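You operate a simulated robot arm through the tools that you are given. There is no shell and no other tool. Be economical: measure what you need, move in short steps, check, and stop when the job is done.

You run a simulated two-armed robot. Do the job below in one go: nothing can be reset, and whatever is moved stays where it is left.

Task
Brush out the tile tray, load the green tile and carry the tray to the green outline.
Fine: hold the tray still while you brush; brush back; carry the tray by both grips. Set down upright: brush. What is to be rubbed or washed off counts as gone when no trace of it is left.

Only the result counts: the job must be done as asked and must still hold three seconds after the hand-in. Knocking over, shifting, dropping, spilling or breaking anything else fails it.

Robot
Two 7-joint arms with two-finger parallel grippers on one trunk, on a base that drives. Base frame: it is fixed to the floor where the robot stands at the start and does not move with it; the origin is under the middle of the robot, x ahead of it, y to its left, z up; the surface under the hand at the start is at about z = 800. Units: mm, degrees, N and s.
The left shoulder is at the start at [70, 163, 1120], the right one opposite. With the tool pointing down near the work surface each hand reaches from about 400 to 880 mm from the robot's upright axis, wherever it stands, measured 20 degrees to its own side. Places, roughly: drum lid [750, -2000, 1000]; dust cap [750, -1000, 1000]; foam dauber [500, -1250, 750]; green outline [500, -400, 800]; grit drum [750, -2000, 750]; hose end [750, -1000, 750]; orange tile tray [500, 100, 800]; screen frame [750, -1250, 750]; spare deck [750, -2500, 750]; try block [500, -2000, 750]. Payload 3.43 kg a hand.
The TCP of each hand is the grasp point between the finger pads, 34 mm short of the fingertips. In the tool frame z runs along the fingers and y along their closing line. Largest opening 128 mm; finger width 24, thickness 12; the body of the gripper, 48 by 130 mm, starts 96 mm behind the TCP.
Orientation is that of the tool frame in the base frame, as a unit quaternion [x, y, z, w]. With the fingers straight down and closing along the base's y, the tool's x points along the base's -x, its y along +y and its z along -z.

Tools
- The arms move only by the tool move_arm. It takes "left_commands", "right_commands" or both (then of equal length, played together; a hand with none holds still); each is a list of rows, each a list of 7 numbers: the shift along the tool's x, y, z in units of 20 mm (1.0 is 20 mm), then the turn, a rotation vector about the tool's x, y, z in units of 6 degrees (1.0 is 6 degrees), then the gripper command, from -1 (fully open) to 1 (shut), values between in proportion. In form: [[x, y, z, wx, wy, wz, gripper], ...]. A call has 1 to 10 rows; each row shifts and turns the commanded pose from where the row before left it, along the tool's axes as they then stand. A call with a number of a shift or a turn outside -1 to 1 is refused whole. Each row takes 0.2 s and may step no farther than 50 mm and 8.6 degrees from the row before; otherwise, or with a gripper value out of range, the whole call is refused. Where a pose cannot be reached the arm comes as near as it can. A force on the tool above 70 N (or 10 N above the force at the start of the call, whichever is more), or a blocked arm, ends the call early, and 0.2 s more pass. The fingers move at their own pace (about 153 mm/s each) and stop on an object; they squeeze with about 42 N. The grip force told is the motor's: it shows also when the fingers shut on nothing. Time passes only in rows, and 0.2 s behind the last, so rows that do not move let the fingers close. The reply holds the time, the measured pose of the TCP, the force on the tool along the base axes, the opening and the grip force, in the units named above and with some noise, with the torque about the TCP (base axes, N m) and any sound that the robot's microphone picked up.
- Cameras (640 x 400 px; columns grow to the right, rows downward): "scene" is now at [133.5, -15.1, 1338.9]; the picture's right is [-0.20, -0.98, 0.00], its down [-0.63, 0.13, -0.76] and it looks along [0.75, -0.15, -0.65] (base axes); focal length 214 px, centre (320, 200). "left" rides on the left gripper at [76, 11, -160] in its tool frame; the picture's right is [-0.15, 0.99, 0.00], its down [-0.88, -0.13, -0.46] and it looks along [-0.45, -0.07, 0.89] (tool axes); focal length 234 px, centre (320, 200). "right" rides on the right gripper at [76, -11, -160] in its tool frame; the picture's right is [0.15, 0.99, 0.00], its down [-0.88, 0.13, -0.46] and it looks along [-0.45, 0.07, 0.89] (tool axes); focal length 234 px, centre (320, 200). There is no depth. A picture from a camera that has moved, and an enlarged one, comes with that camera's place and axes in the base frame and with its lens.
- grab_frame(camera): a new picture of that camera. It takes no simulated time.
- raise_lower(by): slides the trunk up (or, below 0, down) by that many mm; the arms and the scene camera ride with it, the base frame stays. It gives what a move gives, with no picture.
- base_move(legs): drives the robot by 1 to 6 legs, each [ahead, left, turn to the left] in mm, mm and degrees, along the robot's own axes; the way and the turn of a leg run together, so that a leg with both is an arc; at most 1500 mm and 180 degrees a leg. The arms and the cameras ride along, it lands a little off, and it stops where it bumps. It gives what a move gives.
- aim_head(pan, tilt): turns the head with the scene camera to pan (to the left, within 86 degrees either way) and tilt (down, from -29 to 69), counted from straight ahead of the robot. It gives what a move gives.
- zoom(camera, box): a new picture of the part [left, top, right, bottom] of that camera's present view, enlarged. It takes no simulated time.
- close_job(): hands the job in; it is judged then, once.

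Work in short steps. Places have to be worked out from the pictures, the camera data and where the tool is seen: move nearer, look again, correct. Check each grasp and each placing, and mend what went wrong. You have 120 turns and 108 pictures in all, those below and enlarged ones among them. Open the grippers and draw the arms clear of the work before you hand the job in, unless the task says otherwise; then end with one line.

The tools are called after "Emit:" by a JSON object that holds its "fn" and its "kwargs". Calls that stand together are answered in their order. move_arm: Moves the arms, as the interface text tells. Its arguments: {"type":"object","properties":{"left_commands":{"type":"array"},"right_commands":{"type":"array"}},"required":[]} The other tools are called the same way: raise_lower (by) slides the trunk up or down; base_move (legs) drives the base; aim_head (pan, tilt) turns the head that bears the scene camera; grab_frame (camera) takes a picture; zoom (camera, box) takes an enlarged picture of a part of a camera's view; close_job () hands the job in.

At the start:

```text
time_s: 0.0
left_position: [519.6, 299.7, 1119.9]
left_tool_rot: [0.0, 1.0, 0.0, 0.0]
left_wrist_force: [0.0, -1.0, 0.0]
left_wrist_torque: [-0.01, -0.01, -0.01]
left_opening: 128.0
left_finger_force: 0.1
right_position: [507.1, -124.5, 1146.5]
right_tool_rot: [0.0, 1.0, 0.0, 0.0]
right_wrist_force: [0.5, 0.2, -0.1]
right_wrist_torque: [0.01, 0.05, -0.01]
right_opening: 128.1
right_finger_force: 0.0
trunk travel left (down, up): [-600.0, 340.0]
robot x, y, heading: [-1.1, -1.8, 0.1]
head pan, tilt: [-11.4, 40.2]
```

scene: 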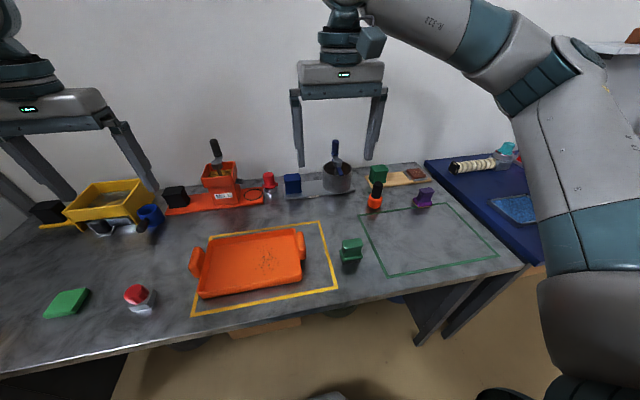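
right: 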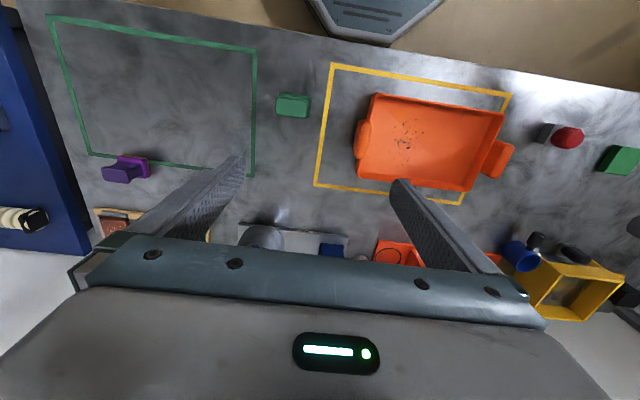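
left: 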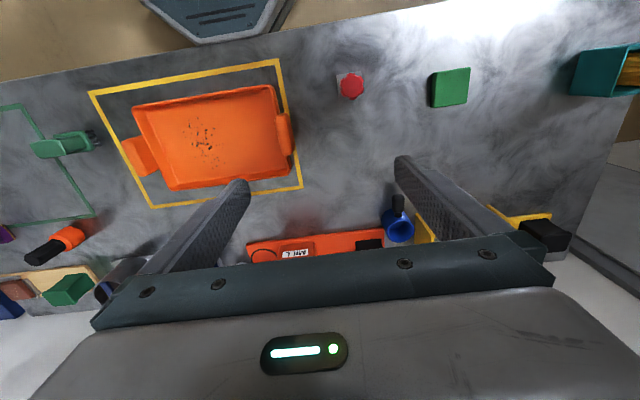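

I'll enlarge parts of the scene to identify the tray, brush, tile and other objects.

Emit:
{"fn": "zoom", "kwargs": {"camera": "scene", "box": [320, 150, 520, 275]}}

Emit:
{"fn": "zoom", "kwargs": {"camera": "scene", "box": [30, 130, 350, 330]}}

Emit:
{"fn": "zoom", "kwargs": {"camera": "right", "box": [40, 10, 340, 200]}}

Emit:
{"fn": "zoom", "kwargs": {"camera": "left", "box": [0, 50, 320, 250]}}

```text
3.20 times, centred on (420, 212) of scene
camera zoom: at [133.5, -15.1, 1338.9], right [-0.2, -0.98, 0.0], down [-0.63, 0.13, -0.76], along [0.75, -0.15, -0.65], focal length 686 px, centre (0, 160)
```

zoom: 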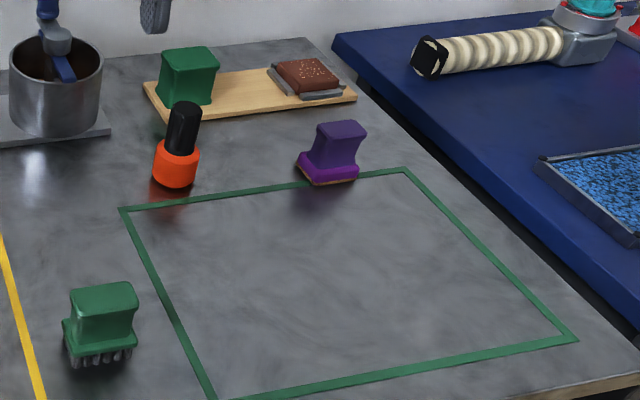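

```text
2.00 times, centred on (190, 230) of scene
camera zoom: at [133.5, -15.1, 1338.9], right [-0.2, -0.98, 0.0], down [-0.63, 0.13, -0.76], along [0.75, -0.15, -0.65], focal length 429 px, centre (580, 140)
```

zoom: 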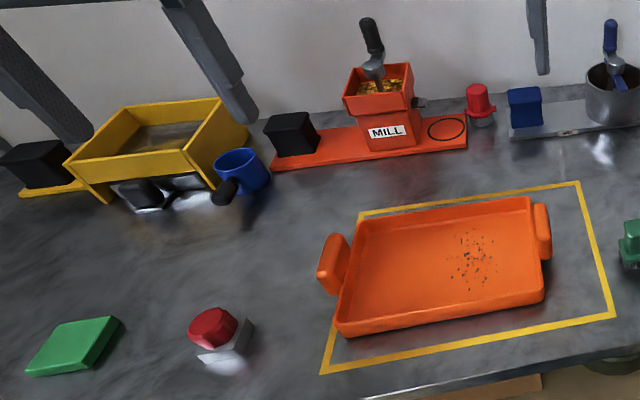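

```text
2.11 times, centred on (190, 105) of right
camera zoom: at [428.8, -134.9, 1306.7], right [-0.15, 0.99, 0.0], down [0.88, 0.13, 0.46], along [0.45, 0.07, -0.89], focal length 493 px, centre (594, 400)
```

zoom: 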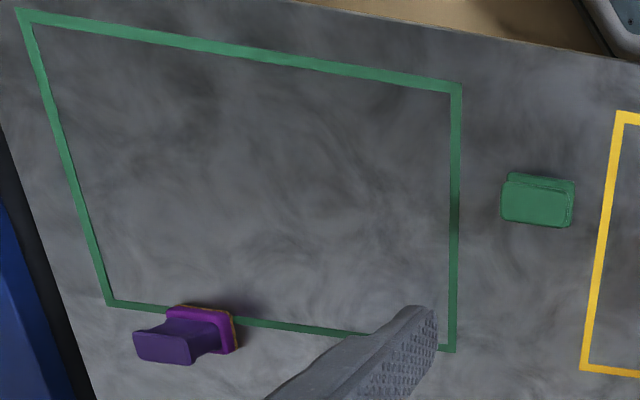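

```text
2.00 times, centred on (160, 150) of left
camera zoom: at [441.9, 312.0, 1279.2], right [0.15, 0.99, 0.0], down [0.88, -0.13, 0.46], along [0.45, -0.07, -0.89], focal length 468 px, centre (640, 300)
```

zoom: 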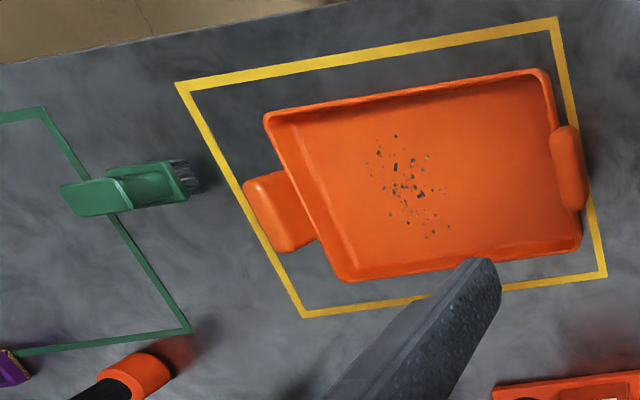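

The green-handled brush stands at about (474,-174), its top near z 880. The tray centre is at about (518,91), with grips at y≈-50 and 232. The tile is at about (488,541), and the green outline is centred at about (523,-436). I'll bring the right hand over the brush and the left hand over the left grip to look closer.

Emit:
{"fn": "move_arm", "kwargs": {"right_commands": [[0.2, -0.31, 0.85, 0, 0, 0, -1], [0.2, -0.31, 0.85, 0, 0, 0, -1], [0.2, -0.31, 0.85, 0, 0, 0, -1], [0.2, -0.31, 0.85, 0, 0, 0, -1], [0.2, -0.31, 0.85, 0, 0, 0, -1], [0.2, -0.31, 0.85, 0, 0, 0, -1], [0.2, -0.31, 0.85, 0, 0, 0, -1], [0.2, -0.31, 0.85, 0, 0, 0, -1]], "left_commands": [[0, -0.42, 0.75, 0, 0, 0, -1], [0, -0.42, 0.75, 0, 0, 0, -1], [0, -0.42, 0.75, 0, 0, 0, -1], [0, -0.42, 0.75, 0, 0, 0, -1], [0, -0.42, 0.75, 0, 0, 0, -1], [0, -0.42, 0.75, 0, 0, 0, -1], [0, -0.42, 0.75, 0, 0, 0, -1], [0, -0.42, 0.75, 0, 0, 0, -1]]}}

Emit:
{"fn": "grab_frame", "kwargs": {"camera": "right"}}

Emit:
{"fn": "grab_frame", "kwargs": {"camera": "left"}}

```text
time_s: 1.8
left_position: [519.5, 231.8, 998.6]
left_tool_rot: [0.001, 1.0, 0.0, -0.001]
left_wrist_force: [-0.4, 0.0, 0.0]
left_wrist_torque: [0.02, 0.03, 0.02]
left_opening: 128.0
left_finger_force: 0.0
right_position: [474.8, -174.8, 1011.7]
right_tool_rot: [0.0, 1.0, 0.0, -0.001]
right_wrist_force: [-0.3, 0.5, -0.4]
right_wrist_torque: [0.04, 0.04, 0.01]
right_opening: 128.2
right_finger_force: 0.1
trunk travel left (down, up): [-600.0, 340.0]
robot x, y, heading: [-3.2, 0.3, 0.0]
head pan, tilt: [-11.4, 40.2]
```

```text
100 pictures are left
camera right: at [397.8, -185.5, 1171.4], right [-0.15, 0.99, 0.0], down [0.88, 0.13, 0.45], along [0.45, 0.07, -0.89], focal length 234 px, centre (320, 200)
```

right: 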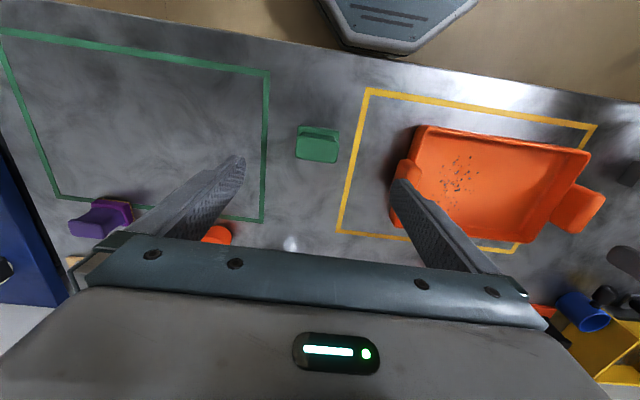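

```text
99 pictures are left
camera left: at [442.7, 244.2, 1158.3], right [0.15, 0.99, 0.0], down [0.88, -0.13, 0.45], along [0.45, -0.07, -0.89], focal length 234 px, centre (320, 200)
```

left: 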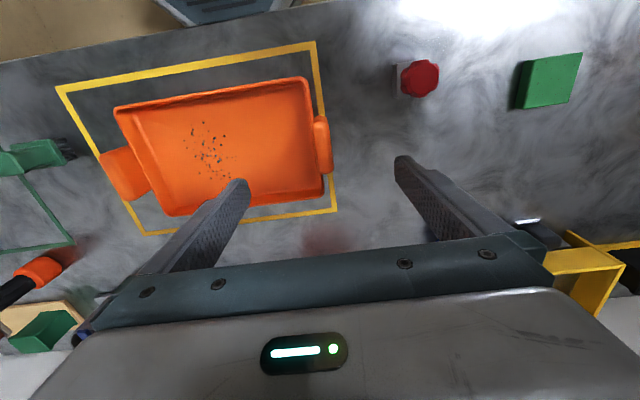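

Emit:
{"fn": "zoom", "kwargs": {"camera": "right", "box": [270, 100, 370, 180]}}

Emit:
{"fn": "zoom", "kwargs": {"camera": "left", "box": [90, 60, 350, 220]}}

Emit:
{"fn": "zoom", "kwargs": {"camera": "right", "box": [370, 100, 610, 250]}}

Emit:
{"fn": "zoom", "kwargs": {"camera": "left", "box": [0, 110, 120, 210]}}

```text
5.00 times, centred on (320, 140) of right
camera zoom: at [397.8, -185.5, 1171.4], right [-0.15, 0.99, 0.0], down [0.88, 0.13, 0.45], along [0.45, 0.07, -0.89], focal length 1171 px, centre (320, 500)
```

zoom: 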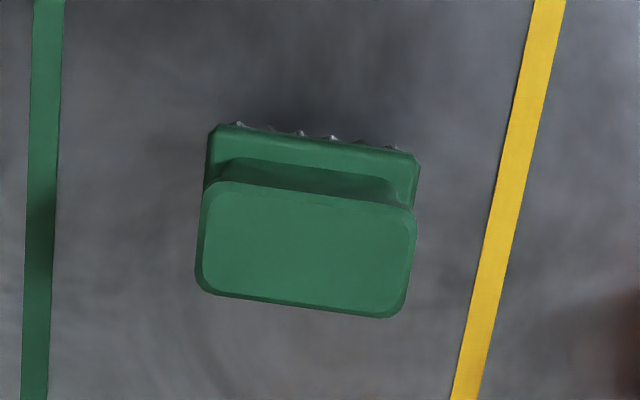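

```text
2.46 times, centred on (220, 140) of left
camera zoom: at [442.7, 244.2, 1158.3], right [0.15, 0.99, 0.0], down [0.88, -0.13, 0.45], along [0.45, -0.07, -0.89], focal length 576 px, centre (566, 348)
```

zoom: 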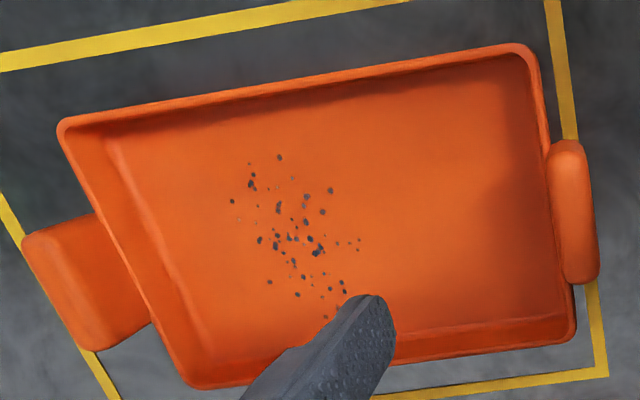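

```text
2.67 times, centred on (490, 175) of right
camera zoom: at [397.8, -185.5, 1171.4], right [-0.15, 0.99, 0.0], down [0.88, 0.13, 0.45], along [0.45, 0.07, -0.89], focal length 624 px, centre (-133, 267)
```

zoom: 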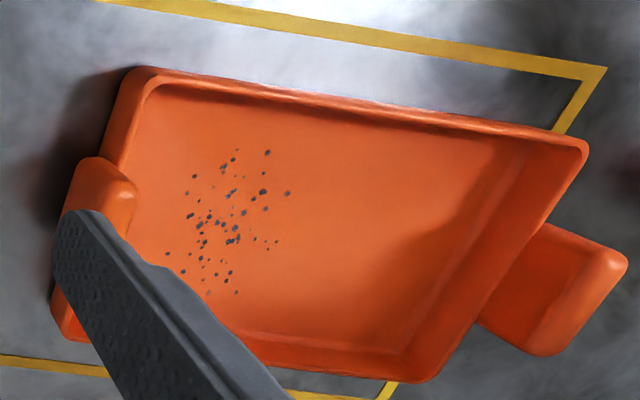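

```text
4.00 times, centred on (60, 160) of left
camera zoom: at [442.7, 244.2, 1158.3], right [0.15, 0.99, 0.0], down [0.88, -0.13, 0.45], along [0.45, -0.07, -0.89], focal length 937 px, centre (1360, 360)
```

zoom: 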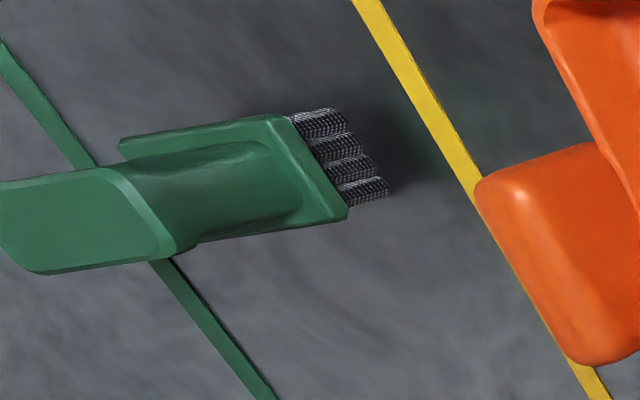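

The brush handle measures about 53 (y) × 30 (x), is aligned with the base axes, and its top is near z 880. I'll lower the right hand around it, bring the left hand closer over the tall left grip, and look again.

Emit:
{"fn": "move_arm", "kwargs": {"right_commands": [[0, -0.01, 0.96, 0, 0, 0, -1], [0, -0.01, 0.96, 0, 0, 0, -1], [0, -0.01, 0.96, 0, 0, 0, -1], [0, -0.01, 0.96, 0, 0, 0, -1], [0, -0.01, 0.96, 0, 0, 0, -1], [0, 0, 0.96, 0, 0, 0, -1], [0, 0, 0.96, 0, 0, 0, -1], [0, 0, 0.96, 0, 0, 0, -1]], "left_commands": [[0.06, 0.026, 0.43, 0, 0, 0, -1], [0.06, 0.026, 0.43, 0, 0, 0, -1], [0.06, 0.026, 0.43, 0, 0, 0, -1], [0.06, 0.026, 0.43, 0, 0, 0, -1], [0.06, 0.026, 0.43, 0, 0, 0, -1], [0.06, 0.026, 0.43, 0, 0, 0, -1], [0.06, 0.026, 0.43, 0, 0, 0, -1], [0.06, 0.026, 0.43, 0, 0, 0, -1]]}}

Emit:
{"fn": "grab_frame", "kwargs": {"camera": "right"}}

Emit:
{"fn": "grab_frame", "kwargs": {"camera": "left"}}

Emit:
{"fn": "grab_frame", "kwargs": {"camera": "scene"}}

```text
time_s: 3.6
left_position: [509.8, 237.5, 931.0]
left_tool_rot: [0.0, 1.0, 0.0, -0.001]
left_wrist_force: [0.3, -0.4, 1.3]
left_wrist_torque: [0.02, -0.02, 0.0]
left_opening: 127.9
left_finger_force: 0.0
right_position: [472.1, -174.3, 857.3]
right_tool_rot: [0.0, 1.0, 0.0, 0.0]
right_wrist_force: [-0.5, 0.2, 0.5]
right_wrist_torque: [0.01, 0.02, -0.01]
right_opening: 128.1
right_finger_force: 0.0
trunk travel left (down, up): [-600.0, 340.0]
robot x, y, heading: [0.9, 0.2, 0.1]
head pan, tilt: [-11.4, 40.2]
```

```text
94 pictures are left
camera right: at [394.7, -185.4, 1016.2], right [-0.15, 0.99, 0.0], down [0.88, 0.13, 0.46], along [0.45, 0.07, -0.89], focal length 234 px, centre (320, 200)
```

right: 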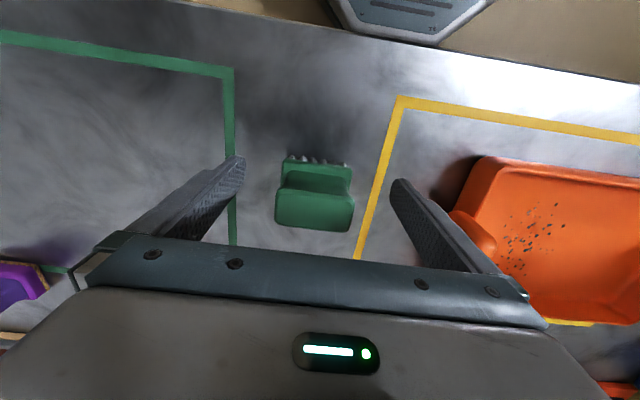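

```text
93 pictures are left
camera left: at [432.9, 249.5, 1089.4], right [0.15, 0.99, 0.0], down [0.88, -0.13, 0.46], along [0.45, -0.07, -0.89], focal length 234 px, centre (320, 200)
```

left: 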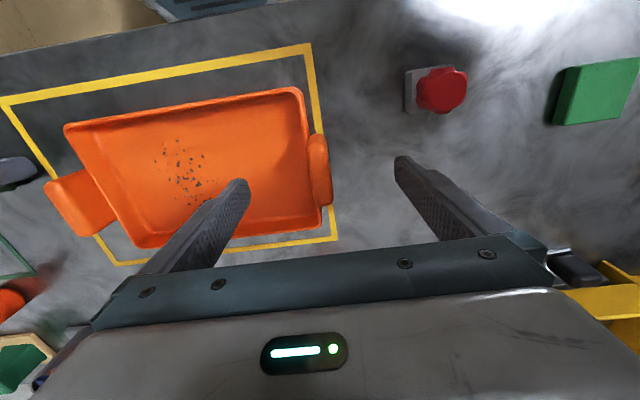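

```text
92 pictures are left
camera scene: at [133.7, -15.2, 1338.9], right [-0.2, -0.98, 0.0], down [-0.63, 0.13, -0.76], along [0.75, -0.15, -0.65], focal length 214 px, centre (320, 200)
```

scene: 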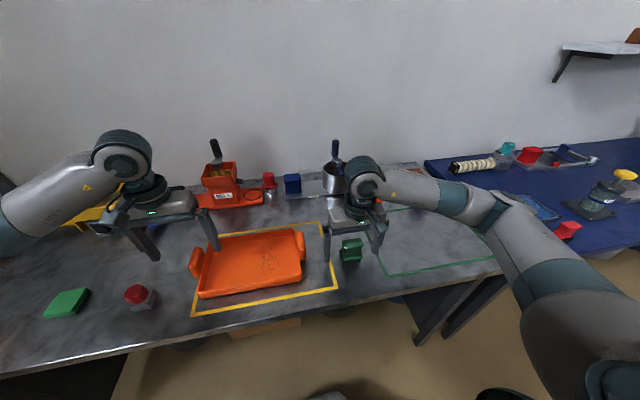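

Intersecting the two views puts the brush top near (479,-177,868). I'll shift 6 mm ahead and 3 mm to the right, lower 5 mm, and close.

Emit:
{"fn": "move_arm", "kwargs": {"right_commands": [[-0.3, -0.15, 0.25, 0, 0, 0, -1], [0, 0, 0, 0, 0, 0, 1], [0, 0, 0, 0, 0, 0, 1], [0, 0, 0, 0, 0, 0, 1]]}}

Emit:
{"fn": "grab_frame", "kwargs": {"camera": "right"}}

Emit:
{"fn": "zoom", "kwargs": {"camera": "scene", "box": [180, 200, 400, 310]}}

```text
time_s: 4.6
left_position: [509.2, 238.1, 929.7]
left_tool_rot: [0.001, 1.0, -0.001, 0.0]
left_wrist_force: [-0.6, 0.0, 0.7]
left_wrist_torque: [-0.03, -0.03, 0.0]
left_opening: 127.7
left_finger_force: 0.0
right_position: [478.2, -178.0, 851.3]
right_tool_rot: [0.0, 1.0, 0.0, 0.0]
right_wrist_force: [-0.9, 0.3, 0.9]
right_wrist_torque: [-0.06, 0.0, -0.01]
right_opening: 55.2
right_finger_force: 42.2
trunk travel left (down, up): [-600.0, 340.0]
robot x, y, heading: [0.7, 0.6, 0.0]
head pan, tilt: [-11.4, 40.2]
```

```text
91 pictures are left
camera right: at [401.2, -188.4, 1010.8], right [-0.15, 0.99, 0.0], down [0.88, 0.13, 0.46], along [0.45, 0.07, -0.89], focal length 234 px, centre (320, 200)
```

right: 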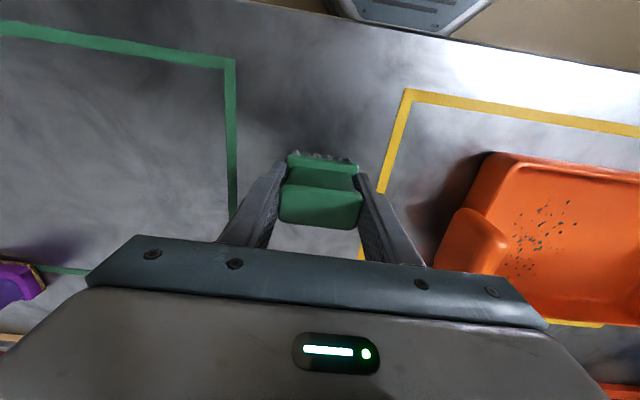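

```text
2.91 times, centred on (290, 255) of scene
camera zoom: at [133.5, -15.1, 1338.9], right [-0.2, -0.98, 0.0], down [-0.63, 0.13, -0.76], along [0.75, -0.15, -0.65], focal length 624 px, centre (407, 40)
```

zoom: 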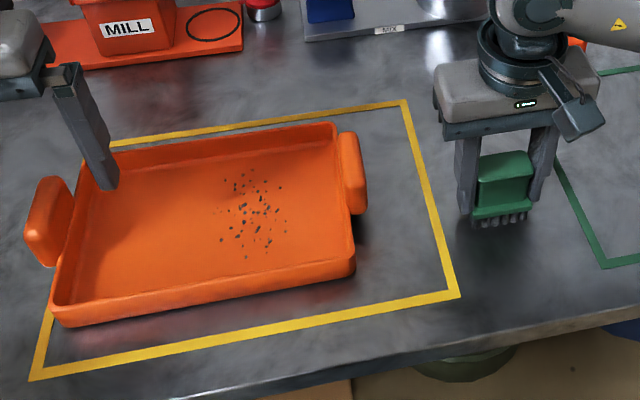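

The brush is gripped with a 55 mm opening at TCP (478,-178,851). Next I'll check the grips for a gap to the tray wall.

Emit:
{"fn": "zoom", "kwargs": {"camera": "right", "box": [420, 140, 580, 280]}}

Emit:
{"fn": "zoom", "kwargs": {"camera": "left", "box": [250, 80, 370, 240]}}

Emit:
{"fn": "zoom", "kwargs": {"camera": "scene", "box": [180, 230, 260, 310]}}

```text
2.86 times, centred on (500, 210) of right
camera zoom: at [401.2, -188.4, 1010.8], right [-0.15, 0.99, 0.0], down [0.88, 0.13, 0.46], along [0.45, 0.07, -0.89], focal length 669 px, centre (-194, 171)
```

zoom: 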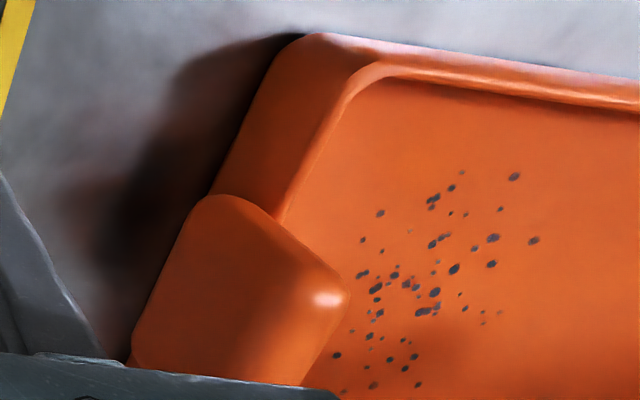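

```text
2.50 times, centred on (310, 160) of left
camera zoom: at [432.6, 249.6, 1089.7], right [0.15, 0.99, 0.0], down [0.88, -0.13, 0.46], along [0.45, -0.07, -0.89], focal length 585 px, centre (345, 300)
```

zoom: 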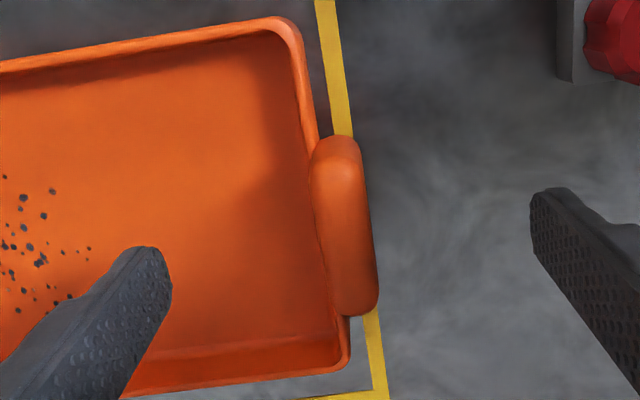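

```text
5.00 times, centred on (220, 270) of scene
camera zoom: at [133.5, -15.1, 1338.9], right [-0.2, -0.98, 0.0], down [-0.63, 0.13, -0.76], along [0.75, -0.15, -0.65], focal length 1072 px, centre (820, -150)
```

zoom: 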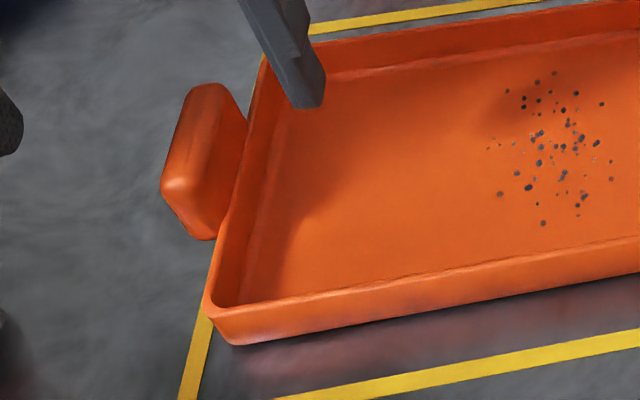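

The left grip top is near z 868 and stands well above the rim at about 828, so a TCP at z≈869 clamps it without touching the wall. I'll lower the left hand and close on it while lifting the brush.

Emit:
{"fn": "move_arm", "kwargs": {"left_commands": [[-0.06, -0.04, 0.6, 0, 0, 0, -1], [-0.06, -0.04, 0.6, 0, 0, 0, -1], [-0.06, -0.04, 0.6, 0, 0, 0, -1], [-0.06, -0.04, 0.6, 0, 0, 0, -1], [-0.06, -0.04, 0.6, 0, 0, 0, -1], [0, 0, 0, 0, 0, 0, -0.2], [0, 0, 0, 0, 0, 0, 0.2], [0, 0, 0, 0, 0, 0, 0.4]], "right_commands": [[0, 0, -1, 0, 0, 0, 1], [0, 0, -1, 0, 0, 0, 1], [0, 0, -1, 0, 0, 0, 1], [0, 0, -1, 0, 0, 0, 1], [0, 0, -1, 0, 0, 0, 1], [0, 0, 0, 0, 0, 0, 1], [0, 0, 0, 0, 0, 0, 1], [0, 0, 0, 0, 0, 0, 1]]}}

Emit:
{"fn": "grab_frame", "kwargs": {"camera": "left"}}

Emit:
{"fn": "grab_frame", "kwargs": {"camera": "right"}}

```text
time_s: 6.4
left_position: [514.9, 233.2, 870.2]
left_tool_rot: [0.0, 1.0, 0.0, 0.0]
left_wrist_force: [0.2, -0.6, -1.0]
left_wrist_torque: [0.0, 0.01, -0.02]
left_opening: 38.6
left_finger_force: 0.1
right_position: [478.7, -179.4, 949.7]
right_tool_rot: [0.0, 1.0, -0.001, 0.0]
right_wrist_force: [-1.2, -0.5, -1.3]
right_wrist_torque: [0.0, -0.01, 0.02]
right_opening: 55.5
right_finger_force: 42.2
trunk travel left (down, up): [-600.0, 340.0]
robot x, y, heading: [-0.3, -1.4, -0.1]
head pan, tilt: [-11.4, 40.2]
```

```text
86 pictures are left
camera left: at [437.9, 245.0, 1029.6], right [0.15, 0.99, 0.0], down [0.88, -0.13, 0.46], along [0.45, -0.07, -0.89], focal length 234 px, centre (320, 200)
```

left: 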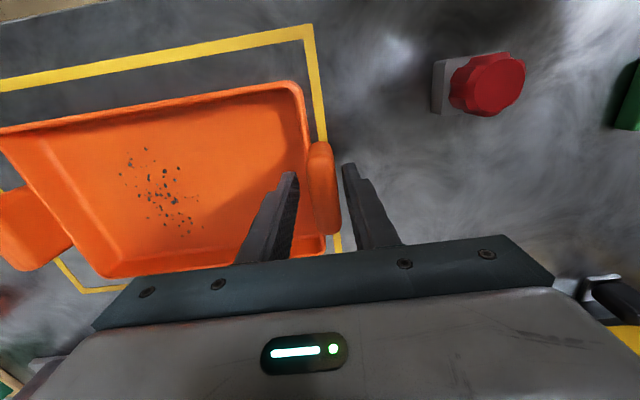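

```text
85 pictures are left
camera right: at [402.1, -189.9, 1109.0], right [-0.15, 0.99, 0.0], down [0.88, 0.13, 0.46], along [0.45, 0.07, -0.89], focal length 234 px, centre (320, 200)
```

right: 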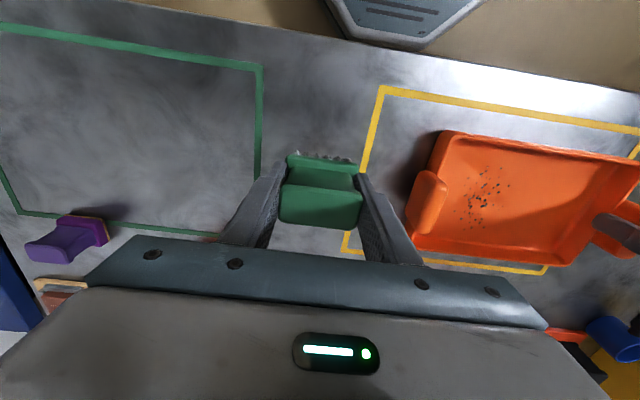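

The brush is lifted and the left fingers straddle the left grip centrally. I'll close the left gripper gently.

Emit:
{"fn": "move_arm", "kwargs": {"left_commands": [[0, 0, 0, 0, 0, 0, 0.6], [0, 0, 0, 0, 0, 0, 0.8], [0, 0, 0, 0, 0, 0, 1], [0, 0, 0, 0, 0, 0, 1]], "right_commands": [[-0.5, 1, 0, 0, 0, 0, 1], [-0.5, 1, 0, 0, 0, 0, 1], [-0.2, 1, 0, 0, 0, 0, 1], [-0.2, 1, 0, 0, 0, 0, 1]]}}

Emit:
{"fn": "grab_frame", "kwargs": {"camera": "left"}}

```text
time_s: 7.4
left_position: [515.1, 233.2, 870.3]
left_tool_rot: [0.0, 1.0, 0.001, 0.0]
left_wrist_force: [1.1, -0.3, 2.3]
left_wrist_torque: [0.18, 0.25, 0.02]
left_opening: 21.3
left_finger_force: 42.3
right_position: [507.6, -98.0, 950.8]
right_tool_rot: [0.0, 1.0, 0.0, 0.0]
right_wrist_force: [0.4, -0.7, -1.0]
right_wrist_torque: [0.01, 0.02, -0.01]
right_opening: 55.4
right_finger_force: 41.4
trunk travel left (down, up): [-600.0, 340.0]
robot x, y, heading: [-2.0, -2.9, 0.2]
head pan, tilt: [-11.4, 40.2]
```

```text
84 pictures are left
camera left: at [437.7, 245.1, 1029.9], right [0.15, 0.99, 0.0], down [0.88, -0.13, 0.46], along [0.45, -0.07, -0.89], focal length 234 px, centre (320, 200)
```

left: 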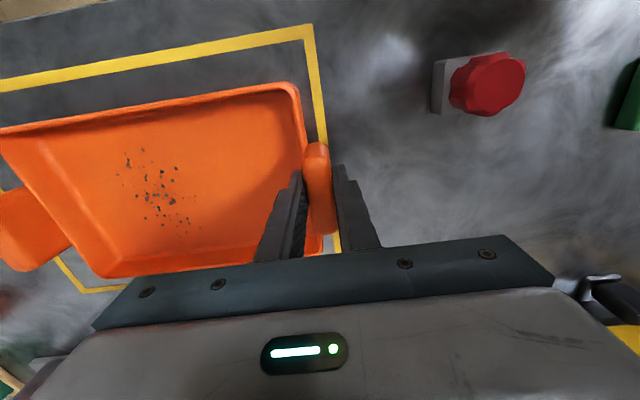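

The left grip is held at 21 mm opening. The grit covers about x 468–577, y 20–97. I'll carry the brush to the near end of the first lane at (480,38) and lower it to just above the floor.

Emit:
{"fn": "move_arm", "kwargs": {"right_commands": [[0.2, 0.97, 0, 0, 0, 0, 1], [0.2, 0.97, 0, 0, 0, 0, 1], [0.2, 0.97, 0, 0, 0, 0, 1], [0.2, 0.97, 0, 0, 0, 0, 1], [0.2, 0.97, 0, 0, 0, 0, 1], [0.2, 0.97, 0, 0, 0, 0, 1], [0.2, 0.97, 0, 0, 0, 0, 1], [0, 0, 1, 0, 0, 0, 1], [0, 0, 1, 0, 0, 0, 1], [0, 0, 1, 0, 0, 0, 1]]}}

Emit:
{"fn": "grab_frame", "kwargs": {"camera": "right"}}

Emit:
{"fn": "zoom", "kwargs": {"camera": "scene", "box": [180, 190, 380, 310]}}

```text
time_s: 9.6
left_position: [514.3, 233.9, 870.3]
left_tool_rot: [0.0, 1.0, 0.001, 0.0]
left_wrist_force: [0.5, 0.1, 4.6]
left_wrist_torque: [0.12, 0.02, 0.02]
left_opening: 21.2
left_finger_force: 41.8
right_position: [479.9, 37.3, 891.3]
right_tool_rot: [0.0, 1.0, 0.0, 0.0]
right_wrist_force: [1.1, -0.6, -0.7]
right_wrist_torque: [0.01, 0.0, -0.02]
right_opening: 55.5
right_finger_force: 41.8
trunk travel left (down, up): [-600.0, 340.0]
robot x, y, heading: [4.4, 1.4, 0.1]
head pan, tilt: [-11.4, 40.2]
```

```text
83 pictures are left
camera right: at [402.1, 26.2, 1050.4], right [-0.15, 0.99, 0.0], down [0.88, 0.13, 0.46], along [0.45, 0.07, -0.89], focal length 234 px, centre (320, 200)
```

right: 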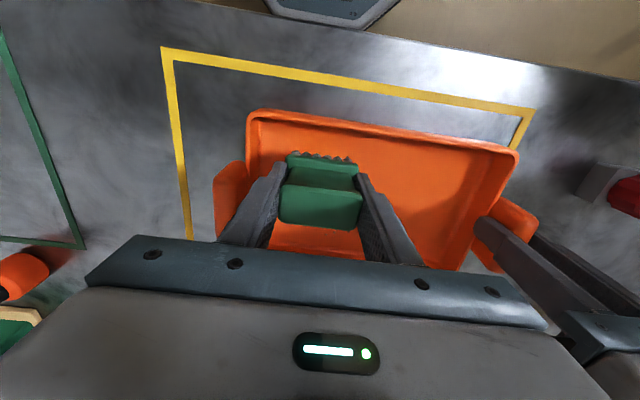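

```text
3.20 times, centred on (280, 250) of scene
camera zoom: at [133.2, -15.2, 1338.9], right [-0.2, -0.98, 0.0], down [-0.63, 0.13, -0.76], along [0.75, -0.15, -0.65], focal length 686 px, centre (448, 40)
```

zoom: 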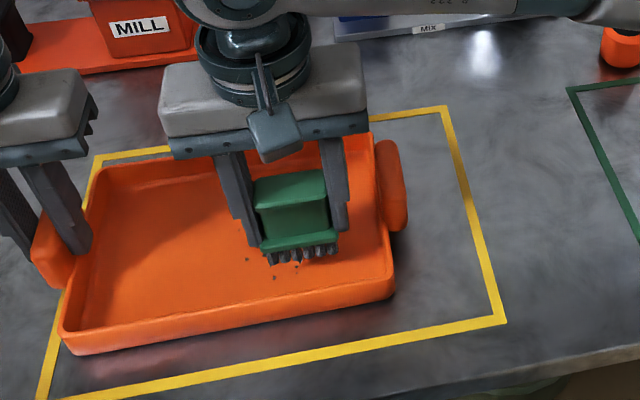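

The brush is over the near-right part of the grit and clear of the walls. I'll lower it until it touches.

Emit:
{"fn": "move_arm", "kwargs": {"right_commands": [[0, 0, 1, 0, 0, 0, 1], [0, 0, 0.5, 0, 0, 0, 1], [0, 0, 0.15, 0, 0, 0, 1], [0, 0, 0.1, 0, 0, 0, 1]]}}

```text
time_s: 10.6
left_position: [515.4, 233.9, 870.6]
left_tool_rot: [0.0, 1.0, 0.0, 0.0]
left_wrist_force: [0.2, 1.1, 4.4]
left_wrist_torque: [0.05, 0.03, 0.02]
left_opening: 21.4
left_finger_force: 41.7
right_position: [479.9, 38.6, 857.7]
right_tool_rot: [0.0, 1.0, 0.0, -0.001]
right_wrist_force: [0.2, 0.0, -0.6]
right_wrist_torque: [0.01, 0.01, 0.03]
right_opening: 55.4
right_finger_force: 41.7
trunk travel left (down, up): [-600.0, 340.0]
robot x, y, heading: [-1.4, 0.9, -0.2]
head pan, tilt: [-11.4, 40.2]
```

No contact at 857.7 yet, so I'll go on down in small steps.

Emit:
{"fn": "move_arm", "kwargs": {"right_commands": [[0, 0, 0.1, 0, 0, 0, 1], [0, 0, 0.1, 0, 0, 0, 1]]}}

Emit:
{"fn": "zoom", "kwargs": {"camera": "scene", "box": [240, 220, 320, 300]}}

```text
time_s: 11.2
left_position: [513.4, 233.0, 870.5]
left_tool_rot: [-0.001, 1.0, 0.001, -0.001]
left_wrist_force: [3.0, 4.6, -4.5]
left_wrist_torque: [-0.06, -0.57, 0.23]
left_opening: 21.3
left_finger_force: 41.8
right_position: [479.9, 37.9, 856.0]
right_tool_rot: [0.001, 1.0, 0.0, 0.002]
right_wrist_force: [-2.5, -8.5, 22.9]
right_wrist_torque: [-0.4, 0.26, 0.03]
right_opening: 55.4
right_finger_force: 41.8
trunk travel left (down, up): [-600.0, 340.0]
robot x, y, heading: [-1.0, 2.2, -0.3]
head pan, tilt: [-11.4, 40.2]
```

```text
5.00 times, centred on (280, 260) of scene
camera zoom: at [132.1, -15.5, 1339.3], right [-0.2, -0.98, 0.0], down [-0.63, 0.13, -0.76], along [0.75, -0.15, -0.64], focal length 1072 px, centre (520, -100)
```

zoom: 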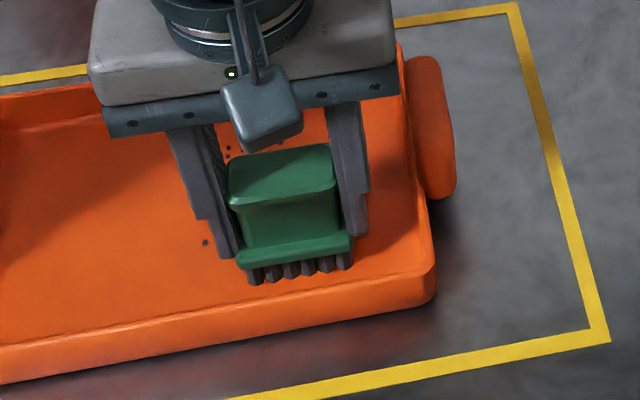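

Contact gives about 23 N. I'll sweep forward along the first lane, shift 22 mm, sweep back, then shift again.

Emit:
{"fn": "move_arm", "kwargs": {"right_commands": [[-1, 0, -0.03, 0, 0, 0, 1], [-1, 0, 0, 0, 0, 0, 1], [-1, 0, 0, 0, 0, 0, 1], [-1, 0, 0, 0, 0, 0, 1], [0, 1, 0, 0, 0, 0, 1], [1, 0, 0, 0, 0, 0, 1], [1, 0, 0, 0, 0, 0, 1], [1, 0, 0, 0, 0, 0, 1], [1, 0, 0, 0, 0, 0, 1], [0, 1, 0, 0, 0, 0, 1]]}}

Emit:
{"fn": "grab_frame", "kwargs": {"camera": "left"}}

```text
time_s: 13.4
left_position: [514.2, 234.4, 871.5]
left_tool_rot: [-0.001, 1.0, 0.0, 0.0]
left_wrist_force: [1.4, 13.2, -14.3]
left_wrist_torque: [-0.22, 0.54, -0.24]
left_opening: 21.3
left_finger_force: 41.9
right_position: [476.4, 77.8, 854.0]
right_tool_rot: [-0.001, 1.0, -0.001, -0.001]
right_wrist_force: [-2.1, -15.2, 40.1]
right_wrist_torque: [-0.31, 0.13, -0.01]
right_opening: 55.7
right_finger_force: 41.8
trunk travel left (down, up): [-600.0, 340.0]
robot x, y, heading: [1.1, 1.0, -0.0]
head pan, tilt: [-11.4, 40.2]
```

```text
80 pictures are left
camera left: at [436.6, 245.1, 1030.1], right [0.14, 0.99, 0.0], down [0.88, -0.13, 0.46], along [0.45, -0.07, -0.89], focal length 234 px, centre (320, 200)
```

left: 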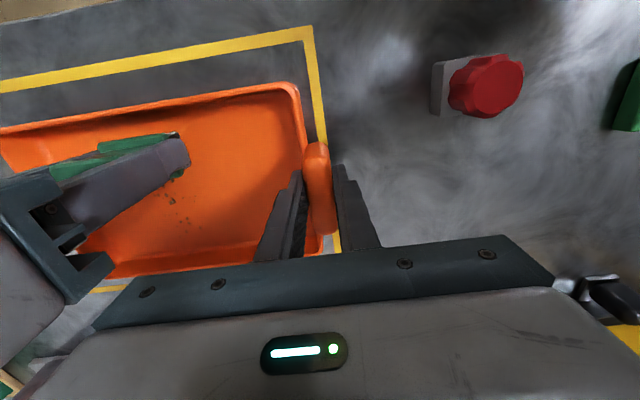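

It's working: only a few specks remain in the third lane. Force is up to 40 N, so I'll ease up slightly and sweep forward, shift 10 mm, and sweep back.

Emit:
{"fn": "move_arm", "kwargs": {"right_commands": [[-1, 0, -0.06, 0, 0, 0, 1], [-1, 0, 0, 0, 0, 0, 1], [-1, 0, 0, 0, 0, 0, 1], [-1, 0, 0, 0, 0, 0, 1], [-0.2, 0.5, 0, 0, 0, 0, 1], [1, 0, 0, 0, 0, 0, 1], [1, 0, 0, 0, 0, 0, 1], [1, 0, 0, 0, 0, 0, 1], [1, 0, 0, 0, 0, 0, 1]]}}

Emit:
{"fn": "move_arm", "kwargs": {"right_commands": [[0, 0, -1, 0, 0, 0, 1], [0, 0, -1, 0, 0, 0, 1], [0, 0, -1, 0, 0, 0, 1], [0, 0, -1, 0, 0, 0, 1], [0, -1, -0.8, 0, 0, 0, 1], [0, -1, 0, 0, 0, 0, 1], [0, -1, 0, 0, 0, 0, 1], [0, -1, 0, 0, 0, 0, 1], [0, -1, 0, 0, 0, 0, 1]]}}

Emit:
{"fn": "zoom", "kwargs": {"camera": "left", "box": [0, 60, 340, 290]}}

Emit:
{"fn": "zoom", "kwargs": {"camera": "scene", "box": [180, 210, 340, 310]}}

```text
time_s: 15.4
left_position: [514.6, 233.9, 870.7]
left_tool_rot: [-0.001, 1.0, 0.0, 0.0]
left_wrist_force: [1.5, -0.3, 5.1]
left_wrist_torque: [0.01, -0.31, 0.05]
left_opening: 21.3
left_finger_force: 41.9
right_position: [485.0, 89.1, 854.5]
right_tool_rot: [0.001, 1.0, 0.001, -0.001]
right_wrist_force: [0.0, -0.4, -0.6]
right_wrist_torque: [0.01, 0.03, -0.03]
right_opening: 55.3
right_finger_force: 41.7
trunk travel left (down, up): [-600.0, 340.0]
robot x, y, heading: [-1.2, -5.8, 0.1]
head pan, tilt: [-11.4, 40.2]
```

```text
time_s: 17.4
left_position: [514.6, 233.8, 871.8]
left_tool_rot: [-0.001, 1.0, -0.001, -0.001]
left_wrist_force: [0.1, -1.0, 6.7]
left_wrist_torque: [0.08, -0.11, 0.2]
left_opening: 21.3
left_finger_force: 41.9
right_position: [483.4, -12.9, 950.2]
right_tool_rot: [0.0, 1.0, 0.0, 0.001]
right_wrist_force: [-0.1, 0.6, -0.4]
right_wrist_torque: [-0.02, 0.03, -0.01]
right_opening: 55.4
right_finger_force: 41.9
trunk travel left (down, up): [-600.0, 340.0]
robot x, y, heading: [-1.3, 1.1, 0.1]
head pan, tilt: [-11.4, 40.2]
```

```text
1.74 times, centred on (170, 175) of left
camera zoom: at [437.4, 244.6, 1030.0], right [0.15, 0.99, 0.0], down [0.88, -0.13, 0.46], along [0.45, -0.07, -0.89], focal length 407 px, centre (581, 244)
```

zoom: 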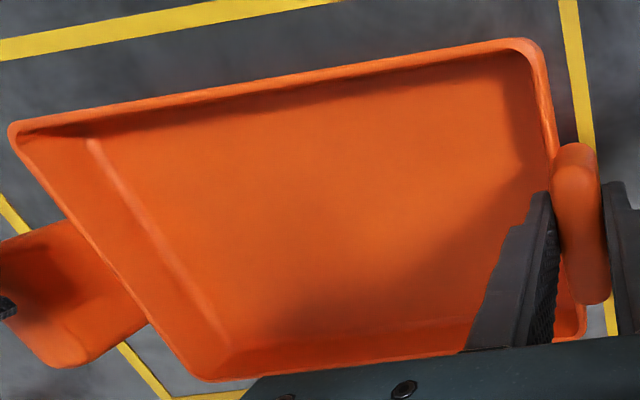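

```text
4.00 times, centred on (260, 260) of scene
camera zoom: at [133.0, -15.8, 1338.9], right [-0.2, -0.98, 0.0], down [-0.63, 0.13, -0.76], along [0.75, -0.15, -0.65], focal length 858 px, centre (560, -40)
```

zoom: 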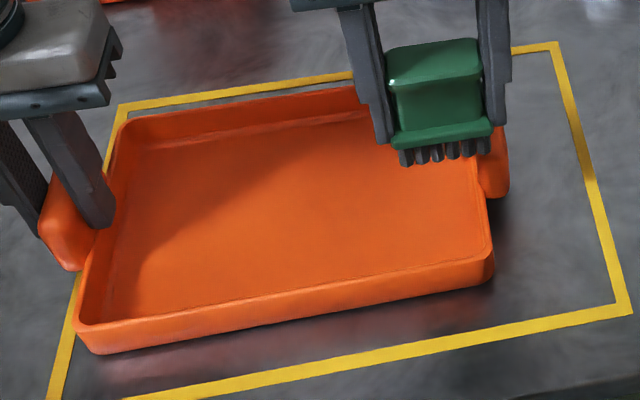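

The tray floor looks clean, and a closer zoom will confirm it. I'll carry the brush back to above its original spot at (478,-178).

Emit:
{"fn": "zoom", "kwargs": {"camera": "left", "box": [60, 110, 240, 260]}}

Emit:
{"fn": "move_arm", "kwargs": {"right_commands": [[0.03, -0.917, 0, 0, 0, 0, 1], [0.03, -0.917, 0, 0, 0, 0, 1], [0.03, -0.917, 0, 0, 0, 0, 1], [0.03, -0.917, 0, 0, 0, 0, 1], [0.03, -0.917, 0, 0, 0, 0, 1], [0.03, -0.917, 0, 0, 0, 0, 1], [0.03, -0.917, 0, 0, 0, 0, 1], [0.03, -0.917, 0, 0, 0, 0, 1], [0.03, -0.917, 0, 0, 0, 0, 1]]}}

Emit:
{"fn": "move_arm", "kwargs": {"right_commands": [[0, 0, 1, 0, 0, 0, 1], [0, 0, 1, 0, 0, 0, 1], [0, 0, 1, 0, 0, 0, 1], [0, 0, 1, 0, 0, 0, 1], [0, 0, 0.7, 0, 0, 0, 1]]}}

Emit:
{"fn": "grab_frame", "kwargs": {"camera": "right"}}

```text
2.67 times, centred on (150, 185) of left
camera zoom: at [437.4, 244.6, 1030.0], right [0.15, 0.99, 0.0], down [0.88, -0.13, 0.46], along [0.45, -0.07, -0.89], focal length 624 px, centre (773, 240)
```

zoom: 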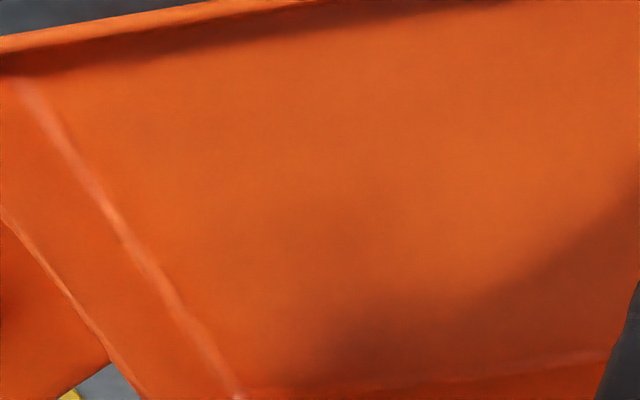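

```text
time_s: 19.4
left_position: [513.5, 234.0, 869.3]
left_tool_rot: [0.0, 1.0, 0.0, 0.001]
left_wrist_force: [-0.9, -0.9, 6.0]
left_wrist_torque: [0.08, -0.04, 0.04]
left_opening: 21.4
left_finger_force: 42.7
right_position: [479.2, -177.1, 951.1]
right_tool_rot: [0.0, 1.0, 0.0, -0.001]
right_wrist_force: [0.1, 0.5, -1.4]
right_wrist_torque: [-0.03, 0.0, 0.02]
right_opening: 55.4
right_finger_force: 41.8
trunk travel left (down, up): [-600.0, 340.0]
robot x, y, heading: [-0.5, 2.1, 0.1]
head pan, tilt: [-11.4, 40.2]
```

```text
time_s: 20.6
left_position: [514.0, 233.3, 869.6]
left_tool_rot: [0.0, 1.0, 0.0, 0.0]
left_wrist_force: [-0.7, -1.0, 4.2]
left_wrist_torque: [0.08, 0.02, 0.04]
left_opening: 21.1
left_finger_force: 42.4
right_position: [479.2, -177.4, 857.1]
right_tool_rot: [0.0, 1.0, 0.0, 0.0]
right_wrist_force: [-0.8, 0.2, -0.9]
right_wrist_torque: [0.01, 0.0, -0.01]
right_opening: 55.2
right_finger_force: 42.2
trunk travel left (down, up): [-600.0, 340.0]
robot x, y, heading: [2.2, 0.6, 0.0]
head pan, tilt: [-11.4, 40.2]
```

```text
76 pictures are left
camera right: at [401.1, -188.0, 1016.4], right [-0.15, 0.99, 0.0], down [0.88, 0.13, 0.46], along [0.45, 0.07, -0.89], focal length 234 px, centre (320, 200)
```

right: 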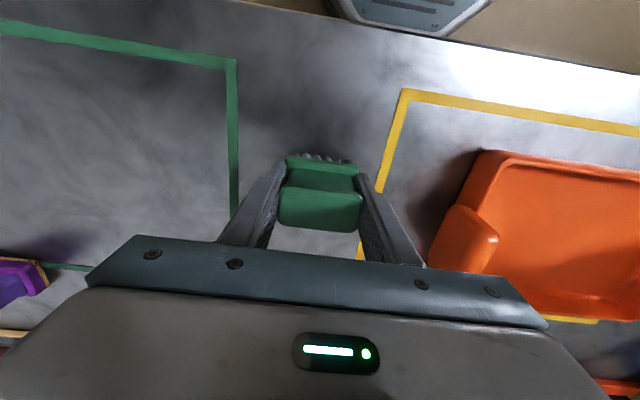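

The tray is clean and the brush is over its original spot, about 6 mm up. I'll lower it in small steps to contact.

Emit:
{"fn": "move_arm", "kwargs": {"right_commands": [[0, 0, 0.1, 0, 0, 0, 1], [0, 0, 0.1, 0, 0, 0, 1], [0, 0, 0.08, 0, 0, 0, 1], [0, 0, 0, 0, 0, 0, 1]]}}

```text
time_s: 21.6
left_position: [514.1, 232.8, 871.0]
left_tool_rot: [0.0, 1.0, 0.0, 0.0]
left_wrist_force: [-1.3, -1.2, 3.8]
left_wrist_torque: [-0.01, 0.04, 0.0]
left_opening: 21.2
left_finger_force: 42.4
right_position: [479.5, -177.6, 852.3]
right_tool_rot: [0.0, 1.0, 0.0, 0.0]
right_wrist_force: [-0.4, 0.7, -1.6]
right_wrist_torque: [-0.02, -0.01, -0.04]
right_opening: 55.5
right_finger_force: 41.7
trunk travel left (down, up): [-600.0, 340.0]
robot x, y, heading: [-0.8, -3.5, 0.1]
head pan, tilt: [-11.4, 40.2]
```

There's no contact yet, so I'll keep lowering a millimetre or so at a time.

Emit:
{"fn": "move_arm", "kwargs": {"right_commands": [[0, 0, 0.06, 0, 0, 0, 1], [0, 0, 0.06, 0, 0, 0, 1], [0, 0, 0, 0, 0, 0, 1]]}}

```text
time_s: 22.4
left_position: [516.1, 232.3, 869.8]
left_tool_rot: [0.0, 1.0, -0.001, 0.0]
left_wrist_force: [-1.8, -1.0, 4.6]
left_wrist_torque: [0.03, 0.02, -0.04]
left_opening: 21.2
left_finger_force: 41.4
right_position: [477.9, -178.2, 849.1]
right_tool_rot: [0.0, 1.0, 0.0, 0.0]
right_wrist_force: [0.2, 0.3, -1.2]
right_wrist_torque: [-0.02, 0.02, 0.01]
right_opening: 55.4
right_finger_force: 41.8
trunk travel left (down, up): [-600.0, 340.0]
robot x, y, heading: [-0.7, 0.1, -0.0]
head pan, tilt: [-11.4, 40.2]
```

Emit:
{"fn": "move_arm", "kwargs": {"right_commands": [[0, 0, 0.06, 0, 0, 0, 1], [0, 0, 0.06, 0, 0, 0, 1], [0, 0, 0, 0, 0, 0, 1]]}}

Emit:
{"fn": "zoom", "kwargs": {"camera": "scene", "box": [310, 210, 390, 270]}}

```text
time_s: 23.2
left_position: [512.9, 233.8, 871.5]
left_tool_rot: [0.001, 1.0, 0.0, 0.0]
left_wrist_force: [-0.2, 0.3, -1.0]
left_wrist_torque: [0.27, 0.0, 0.01]
left_opening: 21.4
left_finger_force: 41.2
right_position: [477.9, -177.7, 848.2]
right_tool_rot: [0.001, 1.0, 0.001, 0.002]
right_wrist_force: [-0.4, -4.2, 20.9]
right_wrist_torque: [-0.24, 0.26, 0.04]
right_opening: 55.3
right_finger_force: 42.4
trunk travel left (down, up): [-600.0, 340.0]
robot x, y, heading: [-1.3, -0.1, 0.1]
head pan, tilt: [-11.4, 40.2]
```

```text
6.67 times, centred on (350, 240) of scene
camera zoom: at [132.0, -15.1, 1339.3], right [-0.2, -0.98, 0.0], down [-0.63, 0.13, -0.76], along [0.75, -0.15, -0.64], focal length 1430 px, centre (120, -67)
```

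zoom: 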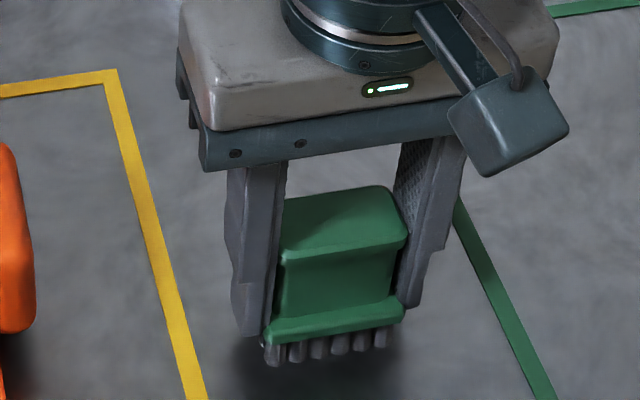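

Contact at about 21 N. I'll ease off 1 mm, open, and lift straight up.

Emit:
{"fn": "move_arm", "kwargs": {"right_commands": [[0, 0, -0.05, 0, 0, 0, 1], [0, 0, 0, 0, 0, 0, 0], [0, 0, 0, 0, 0, 0, -0.6], [0, 0, 0, 0, 0, 0, -1], [0, 0, -0.6, 0, 0, 0, -1], [0, 0, -1, 0, 0, 0, -1], [0, 0, -1, 0, 0, 0, -1], [0, 0, -1, 0, 0, 0, -1], [0, 0, -1, 0, 0, 0, -1], [0, 0, -1, 0, 0, 0, -1]]}}

Emit:
{"fn": "grab_frame", "kwargs": {"camera": "right"}}

Emit:
{"fn": "zoom", "kwargs": {"camera": "scene", "box": [310, 210, 390, 270]}}

```text
time_s: 25.4
left_position: [514.4, 233.3, 870.1]
left_tool_rot: [0.0, 1.0, 0.001, 0.0]
left_wrist_force: [0.8, 2.0, 5.8]
left_wrist_torque: [-0.09, -0.13, -0.02]
left_opening: 21.6
left_finger_force: 42.0
right_position: [479.0, -177.9, 960.9]
right_tool_rot: [0.001, 1.0, 0.0, 0.0]
right_wrist_force: [0.2, 0.4, -0.3]
right_wrist_torque: [-0.01, 0.01, 0.01]
right_opening: 128.3
right_finger_force: 0.0
trunk travel left (down, up): [-600.0, 340.0]
robot x, y, heading: [-0.7, 0.2, -0.0]
head pan, tilt: [-11.4, 40.2]
```

```text
74 pictures are left
camera right: at [401.3, -188.2, 1119.7], right [-0.15, 0.99, 0.0], down [0.88, 0.13, 0.46], along [0.45, 0.07, -0.89], focal length 234 px, centre (320, 200)
```

right: 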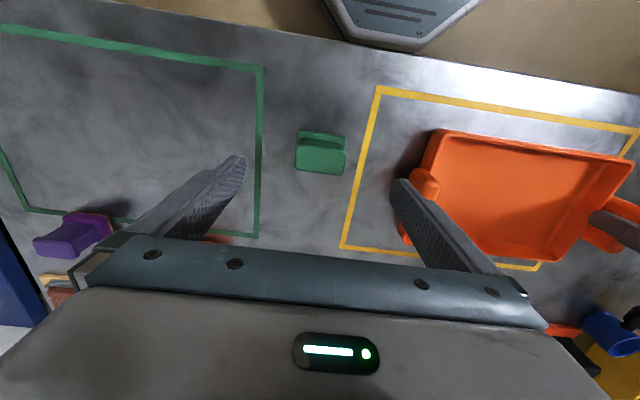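

```text
6.67 times, centred on (350, 240) of scene
camera zoom: at [133.1, -15.1, 1338.9], right [-0.2, -0.98, 0.0], down [-0.63, 0.13, -0.76], along [0.75, -0.15, -0.65], focal length 1430 px, centre (120, -67)
```

zoom: 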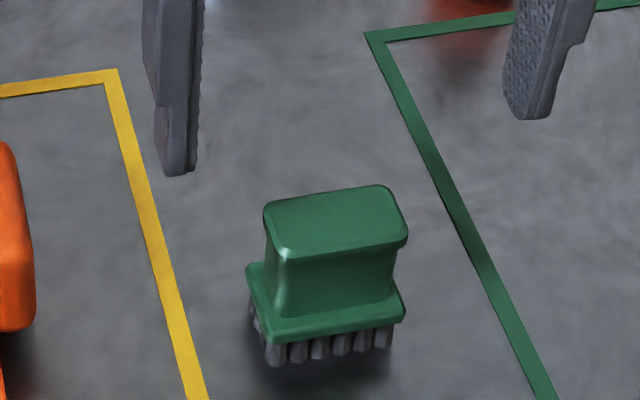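

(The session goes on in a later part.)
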